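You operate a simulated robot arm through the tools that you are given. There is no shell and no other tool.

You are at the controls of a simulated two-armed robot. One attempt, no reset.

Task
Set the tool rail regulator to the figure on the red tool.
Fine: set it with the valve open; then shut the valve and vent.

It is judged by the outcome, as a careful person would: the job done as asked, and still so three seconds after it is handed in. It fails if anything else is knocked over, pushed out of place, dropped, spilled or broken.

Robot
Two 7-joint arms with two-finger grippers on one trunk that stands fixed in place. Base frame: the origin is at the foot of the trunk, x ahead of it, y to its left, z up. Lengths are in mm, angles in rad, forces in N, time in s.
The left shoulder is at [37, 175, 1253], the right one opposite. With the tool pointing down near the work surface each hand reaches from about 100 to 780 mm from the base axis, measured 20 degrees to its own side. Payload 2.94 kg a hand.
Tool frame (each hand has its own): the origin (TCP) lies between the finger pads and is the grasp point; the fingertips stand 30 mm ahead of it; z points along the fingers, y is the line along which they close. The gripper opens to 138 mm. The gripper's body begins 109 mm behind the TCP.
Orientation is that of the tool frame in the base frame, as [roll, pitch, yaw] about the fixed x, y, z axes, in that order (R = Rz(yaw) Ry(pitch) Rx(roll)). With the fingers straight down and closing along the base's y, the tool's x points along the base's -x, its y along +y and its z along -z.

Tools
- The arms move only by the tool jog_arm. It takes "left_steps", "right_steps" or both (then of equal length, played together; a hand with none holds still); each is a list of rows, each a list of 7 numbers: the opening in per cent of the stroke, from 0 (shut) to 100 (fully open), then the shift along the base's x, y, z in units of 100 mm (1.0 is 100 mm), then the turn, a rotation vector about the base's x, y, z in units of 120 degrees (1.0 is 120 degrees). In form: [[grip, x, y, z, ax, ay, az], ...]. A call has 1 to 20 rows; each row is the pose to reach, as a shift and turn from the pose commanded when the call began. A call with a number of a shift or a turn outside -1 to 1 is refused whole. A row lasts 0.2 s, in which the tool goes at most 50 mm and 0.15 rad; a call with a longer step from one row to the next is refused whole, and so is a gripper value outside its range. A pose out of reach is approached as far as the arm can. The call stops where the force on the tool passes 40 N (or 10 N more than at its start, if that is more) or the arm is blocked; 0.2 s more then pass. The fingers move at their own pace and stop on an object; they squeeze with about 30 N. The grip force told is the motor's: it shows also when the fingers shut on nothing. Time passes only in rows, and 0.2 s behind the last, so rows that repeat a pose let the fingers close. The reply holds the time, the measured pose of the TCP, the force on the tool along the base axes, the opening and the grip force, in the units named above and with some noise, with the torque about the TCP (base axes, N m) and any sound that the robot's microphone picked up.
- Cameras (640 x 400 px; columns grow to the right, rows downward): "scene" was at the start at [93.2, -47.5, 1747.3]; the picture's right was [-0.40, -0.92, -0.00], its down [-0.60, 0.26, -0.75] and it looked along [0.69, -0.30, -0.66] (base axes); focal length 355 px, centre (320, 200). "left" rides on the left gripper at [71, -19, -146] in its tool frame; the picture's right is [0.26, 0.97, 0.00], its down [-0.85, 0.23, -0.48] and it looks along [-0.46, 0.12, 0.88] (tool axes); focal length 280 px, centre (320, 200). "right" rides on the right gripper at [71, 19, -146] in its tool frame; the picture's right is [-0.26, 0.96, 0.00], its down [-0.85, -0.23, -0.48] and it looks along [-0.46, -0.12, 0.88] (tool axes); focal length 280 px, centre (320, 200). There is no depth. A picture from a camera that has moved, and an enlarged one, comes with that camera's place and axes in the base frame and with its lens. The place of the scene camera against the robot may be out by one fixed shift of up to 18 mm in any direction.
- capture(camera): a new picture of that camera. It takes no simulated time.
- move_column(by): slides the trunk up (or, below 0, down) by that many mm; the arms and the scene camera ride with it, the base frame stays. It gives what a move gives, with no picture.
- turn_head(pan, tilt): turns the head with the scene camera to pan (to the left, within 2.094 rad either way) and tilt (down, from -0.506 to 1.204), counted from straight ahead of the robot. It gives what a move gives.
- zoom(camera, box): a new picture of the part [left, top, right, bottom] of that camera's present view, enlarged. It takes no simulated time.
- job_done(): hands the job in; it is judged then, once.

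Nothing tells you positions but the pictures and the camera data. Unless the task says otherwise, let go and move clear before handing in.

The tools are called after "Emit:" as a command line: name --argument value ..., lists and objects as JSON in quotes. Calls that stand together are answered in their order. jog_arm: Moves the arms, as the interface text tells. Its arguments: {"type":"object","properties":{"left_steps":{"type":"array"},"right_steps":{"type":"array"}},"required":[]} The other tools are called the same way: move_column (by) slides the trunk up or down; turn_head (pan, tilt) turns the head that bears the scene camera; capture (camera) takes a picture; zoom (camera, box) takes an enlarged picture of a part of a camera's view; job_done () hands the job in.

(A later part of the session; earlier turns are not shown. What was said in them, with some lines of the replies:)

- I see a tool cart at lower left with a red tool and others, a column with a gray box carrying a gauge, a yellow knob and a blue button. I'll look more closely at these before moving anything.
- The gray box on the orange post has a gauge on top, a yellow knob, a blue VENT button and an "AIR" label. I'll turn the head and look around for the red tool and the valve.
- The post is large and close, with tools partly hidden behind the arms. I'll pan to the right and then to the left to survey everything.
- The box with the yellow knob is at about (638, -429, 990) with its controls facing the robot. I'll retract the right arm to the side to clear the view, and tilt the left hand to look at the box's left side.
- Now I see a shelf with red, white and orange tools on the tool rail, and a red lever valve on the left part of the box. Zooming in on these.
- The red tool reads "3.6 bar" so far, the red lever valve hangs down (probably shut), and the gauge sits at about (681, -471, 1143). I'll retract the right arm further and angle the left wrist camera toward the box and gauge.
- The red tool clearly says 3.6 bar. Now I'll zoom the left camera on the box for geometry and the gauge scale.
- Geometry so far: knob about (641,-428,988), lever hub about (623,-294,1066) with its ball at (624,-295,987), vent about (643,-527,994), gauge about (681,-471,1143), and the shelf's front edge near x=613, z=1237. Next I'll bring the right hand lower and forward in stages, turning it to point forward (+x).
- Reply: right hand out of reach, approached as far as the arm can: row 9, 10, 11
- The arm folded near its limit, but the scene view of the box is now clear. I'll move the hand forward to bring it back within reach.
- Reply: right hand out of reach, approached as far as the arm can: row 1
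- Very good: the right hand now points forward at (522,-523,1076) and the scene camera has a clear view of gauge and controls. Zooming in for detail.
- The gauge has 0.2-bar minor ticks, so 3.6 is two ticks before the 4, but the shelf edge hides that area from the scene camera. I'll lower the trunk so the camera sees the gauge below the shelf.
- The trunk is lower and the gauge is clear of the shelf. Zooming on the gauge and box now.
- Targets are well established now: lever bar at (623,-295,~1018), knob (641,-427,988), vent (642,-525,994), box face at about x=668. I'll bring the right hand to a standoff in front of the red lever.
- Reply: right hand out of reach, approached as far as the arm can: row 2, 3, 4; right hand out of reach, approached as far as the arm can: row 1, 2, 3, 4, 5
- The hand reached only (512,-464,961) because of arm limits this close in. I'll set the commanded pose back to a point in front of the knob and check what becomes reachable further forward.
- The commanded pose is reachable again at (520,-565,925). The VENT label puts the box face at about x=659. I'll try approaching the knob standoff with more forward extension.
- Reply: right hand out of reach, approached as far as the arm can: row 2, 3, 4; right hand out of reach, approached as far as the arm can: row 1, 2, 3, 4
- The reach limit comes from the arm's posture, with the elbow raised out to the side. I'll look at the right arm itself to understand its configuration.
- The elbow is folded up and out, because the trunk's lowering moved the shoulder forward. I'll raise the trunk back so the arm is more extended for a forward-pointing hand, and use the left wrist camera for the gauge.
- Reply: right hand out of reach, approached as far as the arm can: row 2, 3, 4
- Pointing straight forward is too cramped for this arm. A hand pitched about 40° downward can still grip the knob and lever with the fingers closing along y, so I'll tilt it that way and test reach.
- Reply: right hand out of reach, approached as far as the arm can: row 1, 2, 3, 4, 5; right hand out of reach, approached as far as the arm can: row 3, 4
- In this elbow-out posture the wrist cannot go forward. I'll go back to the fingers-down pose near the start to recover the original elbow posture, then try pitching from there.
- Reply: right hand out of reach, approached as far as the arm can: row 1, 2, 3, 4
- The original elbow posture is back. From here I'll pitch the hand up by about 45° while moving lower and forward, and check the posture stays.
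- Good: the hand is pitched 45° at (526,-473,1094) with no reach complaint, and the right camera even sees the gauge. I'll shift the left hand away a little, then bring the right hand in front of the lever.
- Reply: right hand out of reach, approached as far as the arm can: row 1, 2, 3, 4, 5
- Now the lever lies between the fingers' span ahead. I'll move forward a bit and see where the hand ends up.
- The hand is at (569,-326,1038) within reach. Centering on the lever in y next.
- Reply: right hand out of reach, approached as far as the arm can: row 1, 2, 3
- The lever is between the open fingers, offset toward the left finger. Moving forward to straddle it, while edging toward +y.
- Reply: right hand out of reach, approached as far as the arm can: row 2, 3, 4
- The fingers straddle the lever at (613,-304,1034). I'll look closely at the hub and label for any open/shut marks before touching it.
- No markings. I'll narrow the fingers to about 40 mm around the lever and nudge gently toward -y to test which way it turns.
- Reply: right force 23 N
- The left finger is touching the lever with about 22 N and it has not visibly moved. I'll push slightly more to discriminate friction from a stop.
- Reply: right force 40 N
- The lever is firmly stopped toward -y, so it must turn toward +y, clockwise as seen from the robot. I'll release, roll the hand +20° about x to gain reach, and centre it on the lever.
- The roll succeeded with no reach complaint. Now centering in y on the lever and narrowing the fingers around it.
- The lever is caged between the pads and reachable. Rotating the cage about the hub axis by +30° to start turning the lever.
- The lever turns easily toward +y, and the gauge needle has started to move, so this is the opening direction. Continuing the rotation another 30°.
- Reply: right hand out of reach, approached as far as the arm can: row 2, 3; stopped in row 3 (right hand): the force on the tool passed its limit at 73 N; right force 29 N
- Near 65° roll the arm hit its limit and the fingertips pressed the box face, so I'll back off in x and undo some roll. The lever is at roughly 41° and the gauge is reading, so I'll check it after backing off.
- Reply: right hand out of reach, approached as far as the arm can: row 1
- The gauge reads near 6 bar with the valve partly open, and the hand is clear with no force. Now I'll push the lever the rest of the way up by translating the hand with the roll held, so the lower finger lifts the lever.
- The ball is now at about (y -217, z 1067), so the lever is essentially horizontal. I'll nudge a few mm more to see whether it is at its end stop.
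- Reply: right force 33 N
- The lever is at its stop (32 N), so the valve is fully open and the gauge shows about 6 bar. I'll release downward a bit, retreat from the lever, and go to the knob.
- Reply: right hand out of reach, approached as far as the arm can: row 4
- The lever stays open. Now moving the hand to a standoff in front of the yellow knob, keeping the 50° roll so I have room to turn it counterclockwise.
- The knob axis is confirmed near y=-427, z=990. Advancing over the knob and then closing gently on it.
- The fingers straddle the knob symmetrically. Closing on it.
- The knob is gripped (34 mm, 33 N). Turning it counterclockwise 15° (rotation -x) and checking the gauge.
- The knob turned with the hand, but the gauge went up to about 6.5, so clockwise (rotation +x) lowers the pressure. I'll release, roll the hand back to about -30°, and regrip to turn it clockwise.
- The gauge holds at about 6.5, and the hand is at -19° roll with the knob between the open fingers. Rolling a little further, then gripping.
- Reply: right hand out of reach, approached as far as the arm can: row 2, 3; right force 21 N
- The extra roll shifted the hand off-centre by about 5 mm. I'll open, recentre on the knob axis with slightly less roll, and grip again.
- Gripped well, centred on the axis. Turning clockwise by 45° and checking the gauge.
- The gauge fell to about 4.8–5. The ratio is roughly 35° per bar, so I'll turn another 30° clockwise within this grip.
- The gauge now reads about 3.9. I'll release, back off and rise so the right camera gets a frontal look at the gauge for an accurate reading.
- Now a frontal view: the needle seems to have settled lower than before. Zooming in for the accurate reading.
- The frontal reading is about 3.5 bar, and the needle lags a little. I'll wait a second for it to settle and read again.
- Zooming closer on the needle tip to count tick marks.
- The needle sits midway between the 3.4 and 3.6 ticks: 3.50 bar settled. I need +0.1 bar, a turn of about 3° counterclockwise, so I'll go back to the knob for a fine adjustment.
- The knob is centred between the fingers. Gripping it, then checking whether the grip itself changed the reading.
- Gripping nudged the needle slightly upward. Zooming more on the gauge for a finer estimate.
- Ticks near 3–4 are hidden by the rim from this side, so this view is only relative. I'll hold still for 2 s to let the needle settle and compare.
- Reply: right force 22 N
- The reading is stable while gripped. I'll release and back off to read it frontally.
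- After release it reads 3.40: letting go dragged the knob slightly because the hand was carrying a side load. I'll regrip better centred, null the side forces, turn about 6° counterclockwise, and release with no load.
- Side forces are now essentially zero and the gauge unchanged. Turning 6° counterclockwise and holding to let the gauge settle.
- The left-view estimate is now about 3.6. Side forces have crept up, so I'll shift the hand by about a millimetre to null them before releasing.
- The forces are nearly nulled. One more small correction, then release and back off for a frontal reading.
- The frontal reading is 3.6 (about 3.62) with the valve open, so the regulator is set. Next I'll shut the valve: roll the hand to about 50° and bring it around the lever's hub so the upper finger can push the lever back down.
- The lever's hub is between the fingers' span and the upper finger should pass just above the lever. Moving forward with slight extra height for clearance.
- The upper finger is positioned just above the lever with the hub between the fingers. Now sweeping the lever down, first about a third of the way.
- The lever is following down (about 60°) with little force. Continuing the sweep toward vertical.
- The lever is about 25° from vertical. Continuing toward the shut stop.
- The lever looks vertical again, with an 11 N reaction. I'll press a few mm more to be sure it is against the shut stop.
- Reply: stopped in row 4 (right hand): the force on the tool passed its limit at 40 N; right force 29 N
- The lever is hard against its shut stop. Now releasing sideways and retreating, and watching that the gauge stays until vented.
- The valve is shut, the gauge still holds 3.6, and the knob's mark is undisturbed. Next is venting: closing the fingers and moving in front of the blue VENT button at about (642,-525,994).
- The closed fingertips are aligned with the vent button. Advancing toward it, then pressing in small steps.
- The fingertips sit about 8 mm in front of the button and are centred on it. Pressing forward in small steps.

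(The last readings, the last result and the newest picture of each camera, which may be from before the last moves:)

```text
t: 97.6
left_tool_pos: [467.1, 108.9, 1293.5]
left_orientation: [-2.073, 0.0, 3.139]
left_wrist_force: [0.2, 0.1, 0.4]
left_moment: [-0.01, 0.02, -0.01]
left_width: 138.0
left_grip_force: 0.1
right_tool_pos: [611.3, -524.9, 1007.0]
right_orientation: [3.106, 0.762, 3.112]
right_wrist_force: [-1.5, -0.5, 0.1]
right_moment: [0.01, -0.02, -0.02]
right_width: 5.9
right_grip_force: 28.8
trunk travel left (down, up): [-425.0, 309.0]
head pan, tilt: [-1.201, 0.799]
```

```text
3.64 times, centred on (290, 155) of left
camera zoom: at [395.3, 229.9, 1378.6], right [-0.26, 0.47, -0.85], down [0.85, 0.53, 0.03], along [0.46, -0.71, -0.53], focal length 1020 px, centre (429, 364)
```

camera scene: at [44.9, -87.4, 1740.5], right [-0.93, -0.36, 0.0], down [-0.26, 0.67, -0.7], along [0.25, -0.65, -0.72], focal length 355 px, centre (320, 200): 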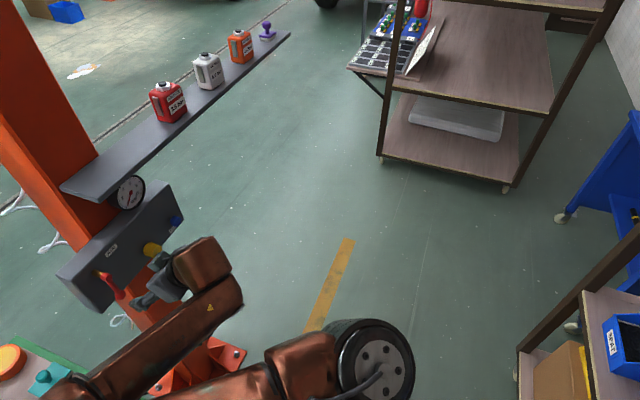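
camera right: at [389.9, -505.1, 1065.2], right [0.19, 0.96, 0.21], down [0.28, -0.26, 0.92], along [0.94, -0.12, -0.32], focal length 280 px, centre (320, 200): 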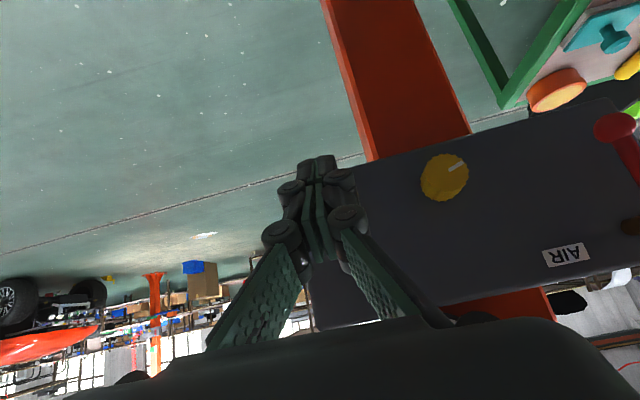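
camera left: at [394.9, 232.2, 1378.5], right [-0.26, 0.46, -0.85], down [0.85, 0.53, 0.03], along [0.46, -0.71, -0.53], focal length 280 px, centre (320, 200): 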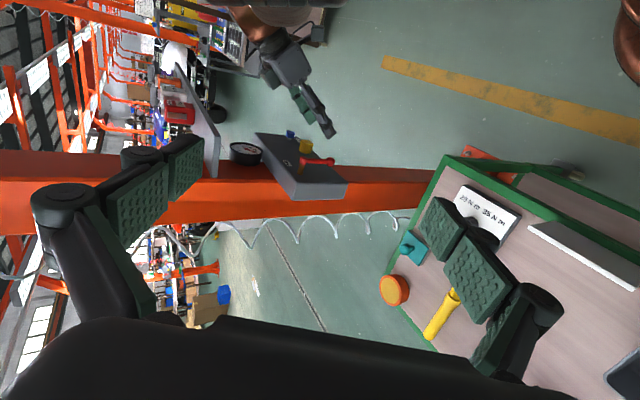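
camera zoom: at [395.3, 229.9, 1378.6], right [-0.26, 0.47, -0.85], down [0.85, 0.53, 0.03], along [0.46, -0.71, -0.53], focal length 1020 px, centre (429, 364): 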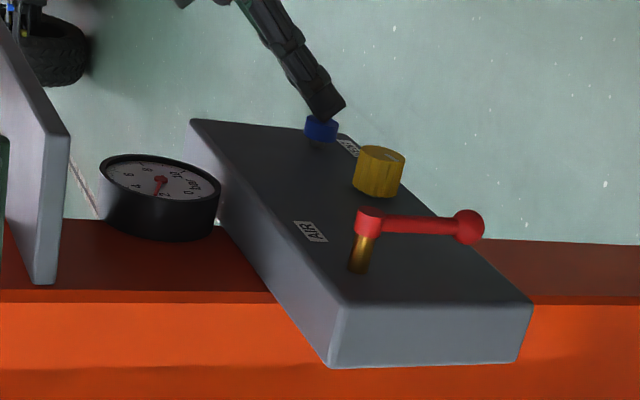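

The gauge is already falling, so pressing works. Pressing slightly more and holding until the gauge reaches zero.

Emit:
jog_arm --right_steps '[[0, 0.02, 0, 0, 0, 0, 0], [0, 0.03, 0, 0, 0, 0, 0], [0, 0.03, 0, 0, 0, 0, 0], [0, 0.03, 0, 0, 0, 0, 0], [0, 0.03, 0, 0, 0, 0, 0], [0, 0.03, 0, 0, 0, 0, 0], [0, 0.03, 0, 0, 0, 0, 0], [0, 0.03, 0, 0, 0, 0, 0], [0, 0.03, 0, 0, 0, 0, 0], [0, 0.03, 0, 0, 0, 0, 0], [0, 0.03, 0, 0, 0, 0, 0], [0, 0.03, 0, 0, 0, 0, 0]]'

Emit:
zoom --camera "left" --box '[220, 100, 360, 210]'

Emit:
zoom --camera "left" --box '[239, 140, 267, 157]'

```text
t: 100.2
left_tool_pos: [467.6, 110.7, 1292.5]
left_orientation: [-2.073, 0.001, 3.141]
left_wrist_force: [-0.4, 0.4, 0.4]
left_moment: [0.0, -0.01, -0.01]
left_width: 138.3
left_grip_force: 0.1
right_tool_pos: [613.6, -526.2, 1009.5]
right_orientation: [3.105, 0.76, 3.113]
right_wrist_force: [-2.0, 0.5, -1.4]
right_moment: [0.03, 0.06, -0.01]
right_width: 6.0
right_grip_force: 28.4
trunk travel left (down, up): [-425.0, 309.0]
head pan, tilt: [-1.201, 0.799]
heard: click
```

```text
3.64 times, centred on (290, 155) of left
camera zoom: at [395.2, 229.8, 1378.7], right [-0.26, 0.47, -0.85], down [0.85, 0.53, 0.03], along [0.46, -0.71, -0.53], focal length 1020 px, centre (429, 364)
```

zoom: 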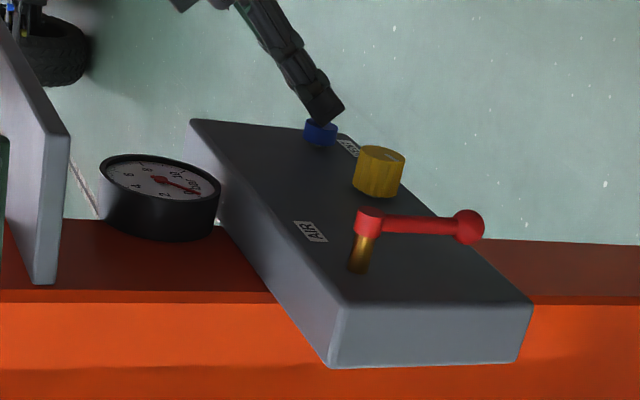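

```text
16.00 times, centred on (253, 148) of left
camera zoom: at [395.2, 229.8, 1378.7], right [-0.26, 0.47, -0.85], down [0.85, 0.53, 0.03], along [0.46, -0.71, -0.53], focal length 4486 px, centre (1392, 1024)
```

zoom: 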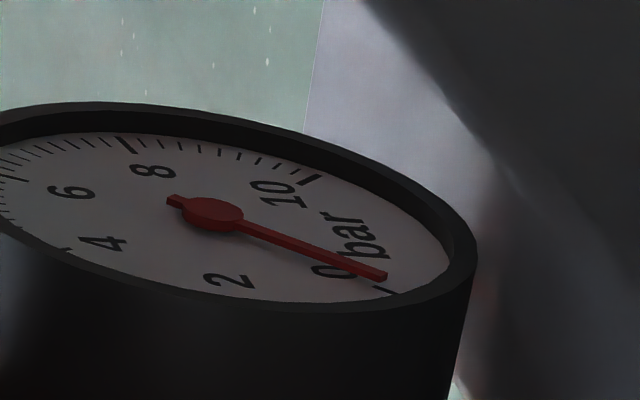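

Vented: the gauge dropped to 0 and a click was heard. Now withdrawing the hand from the button and checking everything.

Emit:
jog_arm --right_steps '[[0, -0.15, 0, 0, 0, 0, 0], [0, -0.35, 0, 0, 0, 0, 0], [0, -0.6, 0, 0, 0, 0, 0], [0, -0.8, -0.05, 0.1, 0, 0, 0], [0, -0.9, -0.1, 0.3, 0, 0, 0], [30, -0.9, -0.1, 0.5, 0, 0, 0], [40, -0.9, 0.1, 0.75, 0, 0, 0], [50, -0.9, 0.3, 1.0, 0, 0, 0], [60, -0.9, 0.5, 1.0, 0, 0, 0]]'

Emit:
capture --camera "right"

Emit:
zoom --camera "left" --box '[220, 100, 360, 210]'

Emit:
zoom --camera "left" --box '[239, 140, 267, 157]'

```text
t: 102.2
left_tool_pos: [468.2, 112.1, 1292.6]
left_orientation: [-2.074, 0.001, 3.141]
left_wrist_force: [0.3, 0.3, 0.3]
left_moment: [-0.02, 0.03, 0.0]
left_width: 138.0
left_grip_force: 0.0
right_tool_pos: [524.5, -474.2, 1109.8]
right_orientation: [3.107, 0.762, 3.115]
right_wrist_force: [-0.3, -0.6, 0.0]
right_moment: [-0.04, 0.03, 0.02]
right_width: 80.6
right_grip_force: 0.0
trunk travel left (down, up): [-425.0, 309.0]
head pan, tilt: [-1.201, 0.799]
```

```text
taken
camera right: at [373.1, -455.9, 1165.9], right [0.19, 0.96, 0.2], down [0.29, -0.25, 0.92], along [0.94, -0.12, -0.32], focal length 280 px, centre (320, 200)
```

right: 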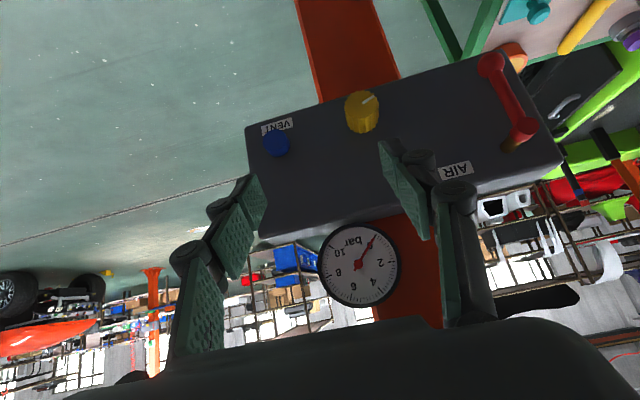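

```text
3.64 times, centred on (290, 155) of left
camera zoom: at [395.7, 230.7, 1378.3], right [-0.26, 0.46, -0.85], down [0.85, 0.53, 0.03], along [0.46, -0.71, -0.53], focal length 1020 px, centre (429, 364)
```

zoom: 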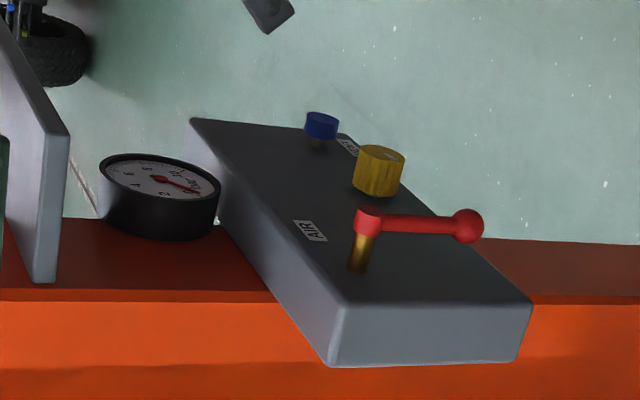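

```text
16.00 times, centred on (253, 148) of left
camera zoom: at [395.7, 230.7, 1378.3], right [-0.26, 0.46, -0.85], down [0.85, 0.53, 0.03], along [0.46, -0.71, -0.53], focal length 4486 px, centre (1392, 1024)
```

zoom: 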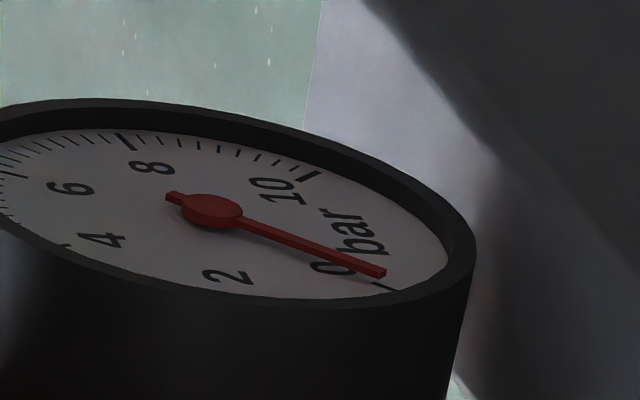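

The button sprang back, the gauge is at 0 and the lever is down. A final close check of gauge, knob and lever from the front.

Emit:
zoom --camera "right" --box '[310, 215, 410, 315]'

Emit:
zoom --camera "right" --box '[240, 40, 560, 200]'

Emit:
turn_head --pan -0.6 --tilt 0.7

Emit:
capture --camera "scene"

```text
4.00 times, centred on (360, 265) of right
camera zoom: at [373.1, -455.9, 1165.9], right [0.19, 0.96, 0.2], down [0.29, -0.25, 0.92], along [0.94, -0.12, -0.32], focal length 1122 px, centre (160, -60)
```

zoom: 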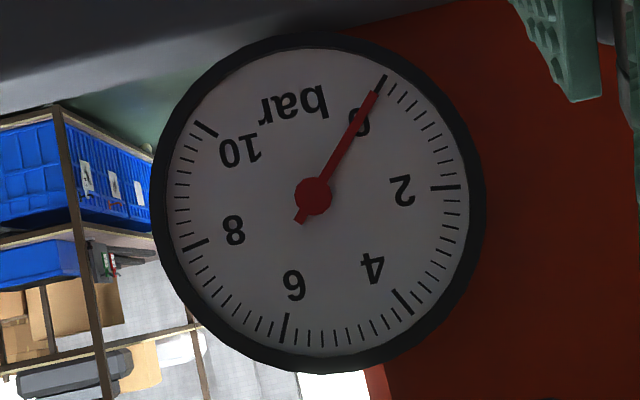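

```text
2.00 times, centred on (400, 120) of right
camera zoom: at [373.1, -455.9, 1165.9], right [0.19, 0.96, 0.2], down [0.29, -0.25, 0.92], along [0.94, -0.12, -0.32], focal length 561 px, centre (160, 360)
```

zoom: 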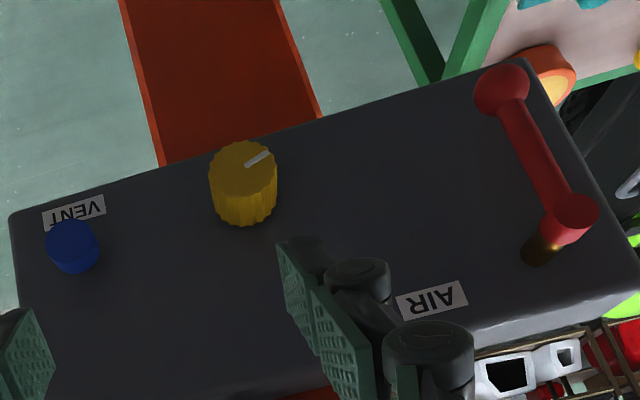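

```text
t: 103.2
left_tool_pos: [467.2, 110.8, 1292.8]
left_orientation: [-2.074, 0.0, 3.141]
left_wrist_force: [-0.8, 0.7, 0.5]
left_moment: [-0.01, 0.02, 0.01]
left_width: 137.9
left_grip_force: 0.1
right_tool_pos: [524.9, -476.4, 1109.3]
right_orientation: [3.106, 0.759, 3.114]
right_wrist_force: [0.5, -0.4, -0.7]
right_moment: [-0.02, -0.01, -0.01]
right_width: 82.6
right_grip_force: 0.1
trunk travel left (down, up): [-425.0, 309.0]
head pan, tilt: [-0.6, 0.7]
```

```text
taken
camera scene: at [85.9, -60.2, 1748.7], right [-0.57, -0.82, 0.0], down [-0.53, 0.36, -0.76], along [0.63, -0.43, -0.64], focal length 355 px, centre (320, 200)
```

scene: 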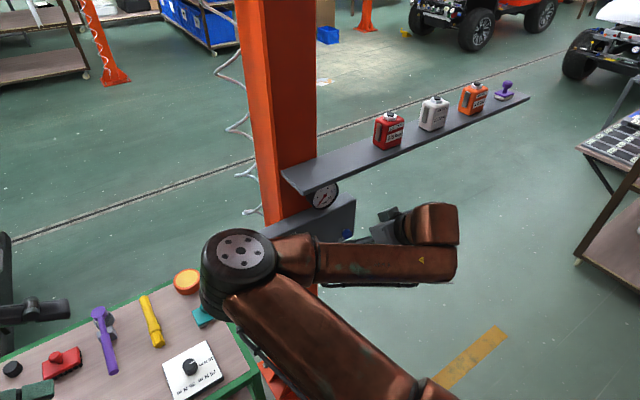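

Everything checks out: the gauge is at 0, the lever is shut, the knob is untouched since it was set at 3.6, and all tools are still in place. I'll retract the right hand along the earlier path, then hand in.

Emit:
jog_arm --right_steps '[[60, -0.1, -0.1, 0.14, 0, 0.06, 0], [60, -0.18, -0.2, 0.28, 0, 0.12, 0], [60, -0.26, -0.3, 0.42, 0, 0.18, 0], [60, -0.34, -0.4, 0.56, 0, 0.24, 0], [60, -0.42, -0.5, 0.7, 0, 0.3, 0], [60, -0.5, -0.6, 0.85, 0, 0.36, 0], [60, -0.5, -0.6, 0.85, 0, 0.36, 0]]'

Emit:
capture --camera "scene"

Emit:
zoom --camera "left" --box '[220, 100, 360, 210]'

```text
t: 104.8
left_tool_pos: [466.5, 110.9, 1291.8]
left_orientation: [-2.073, 0.0, 3.141]
left_wrist_force: [0.2, 0.4, 0.7]
left_moment: [-0.02, 0.0, -0.01]
left_width: 138.0
left_grip_force: 0.0
right_tool_pos: [473.3, -534.6, 1192.9]
right_orientation: [3.127, 0.005, 3.121]
right_wrist_force: [-0.3, -0.3, -0.3]
right_moment: [-0.03, 0.01, 0.01]
right_width: 82.9
right_grip_force: 0.0
trunk travel left (down, up): [-425.0, 309.0]
head pan, tilt: [-0.6, 0.7]
```

```text
taken
camera scene: at [85.7, -59.9, 1748.7], right [-0.57, -0.82, 0.0], down [-0.53, 0.36, -0.76], along [0.63, -0.43, -0.64], focal length 355 px, centre (320, 200)
```

scene: 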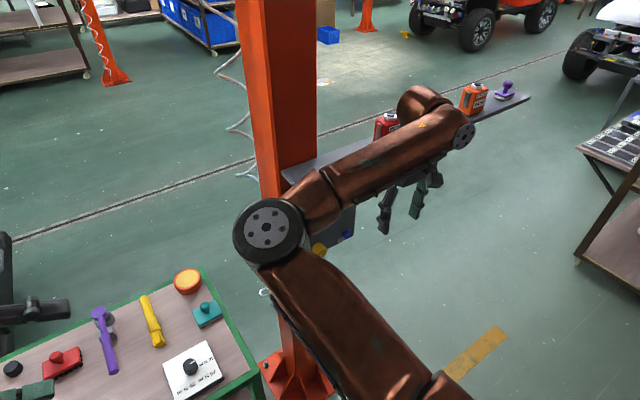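

```text
3.64 times, centred on (290, 155) of left
camera zoom: at [395.3, 230.2, 1378.6], right [-0.26, 0.47, -0.85], down [0.85, 0.53, 0.03], along [0.46, -0.71, -0.53], focal length 1020 px, centre (429, 364)
```

zoom: 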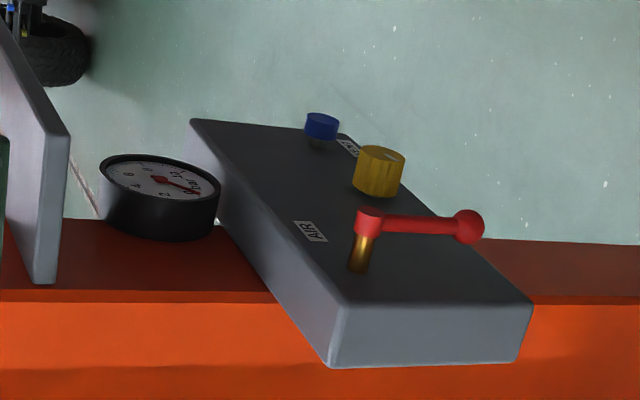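

The hands are clear, the valve lever is down (shut), the gauge reads 0 after venting, and the regulator stays at the 3.6 bar shown on the red tool. Nothing else has been disturbed, so I'm handing in the job.

Emit:
job_done

```text
The job is handed in.
```

I set the tool rail regulator to the 3.6 bar marked on the red tool, with the valve open. Read from the front, the gauge showed about 3.62 bar.

I then turned the valve lever back down to its shut stop and held the blue VENT button in until the gauge dropped to 0. When I let go, the button came back out and the gauge stayed at 0.

- **Contact with the box:** While I was opening the valve, the right fingertips pressed against the front of the regulator box at up to 73 N. The move stopped itself there, and I saw no damage afterwards.
- **Everything else:** The tools on the shelf and the items on the cart are where they were, and both hands are clear of the box.
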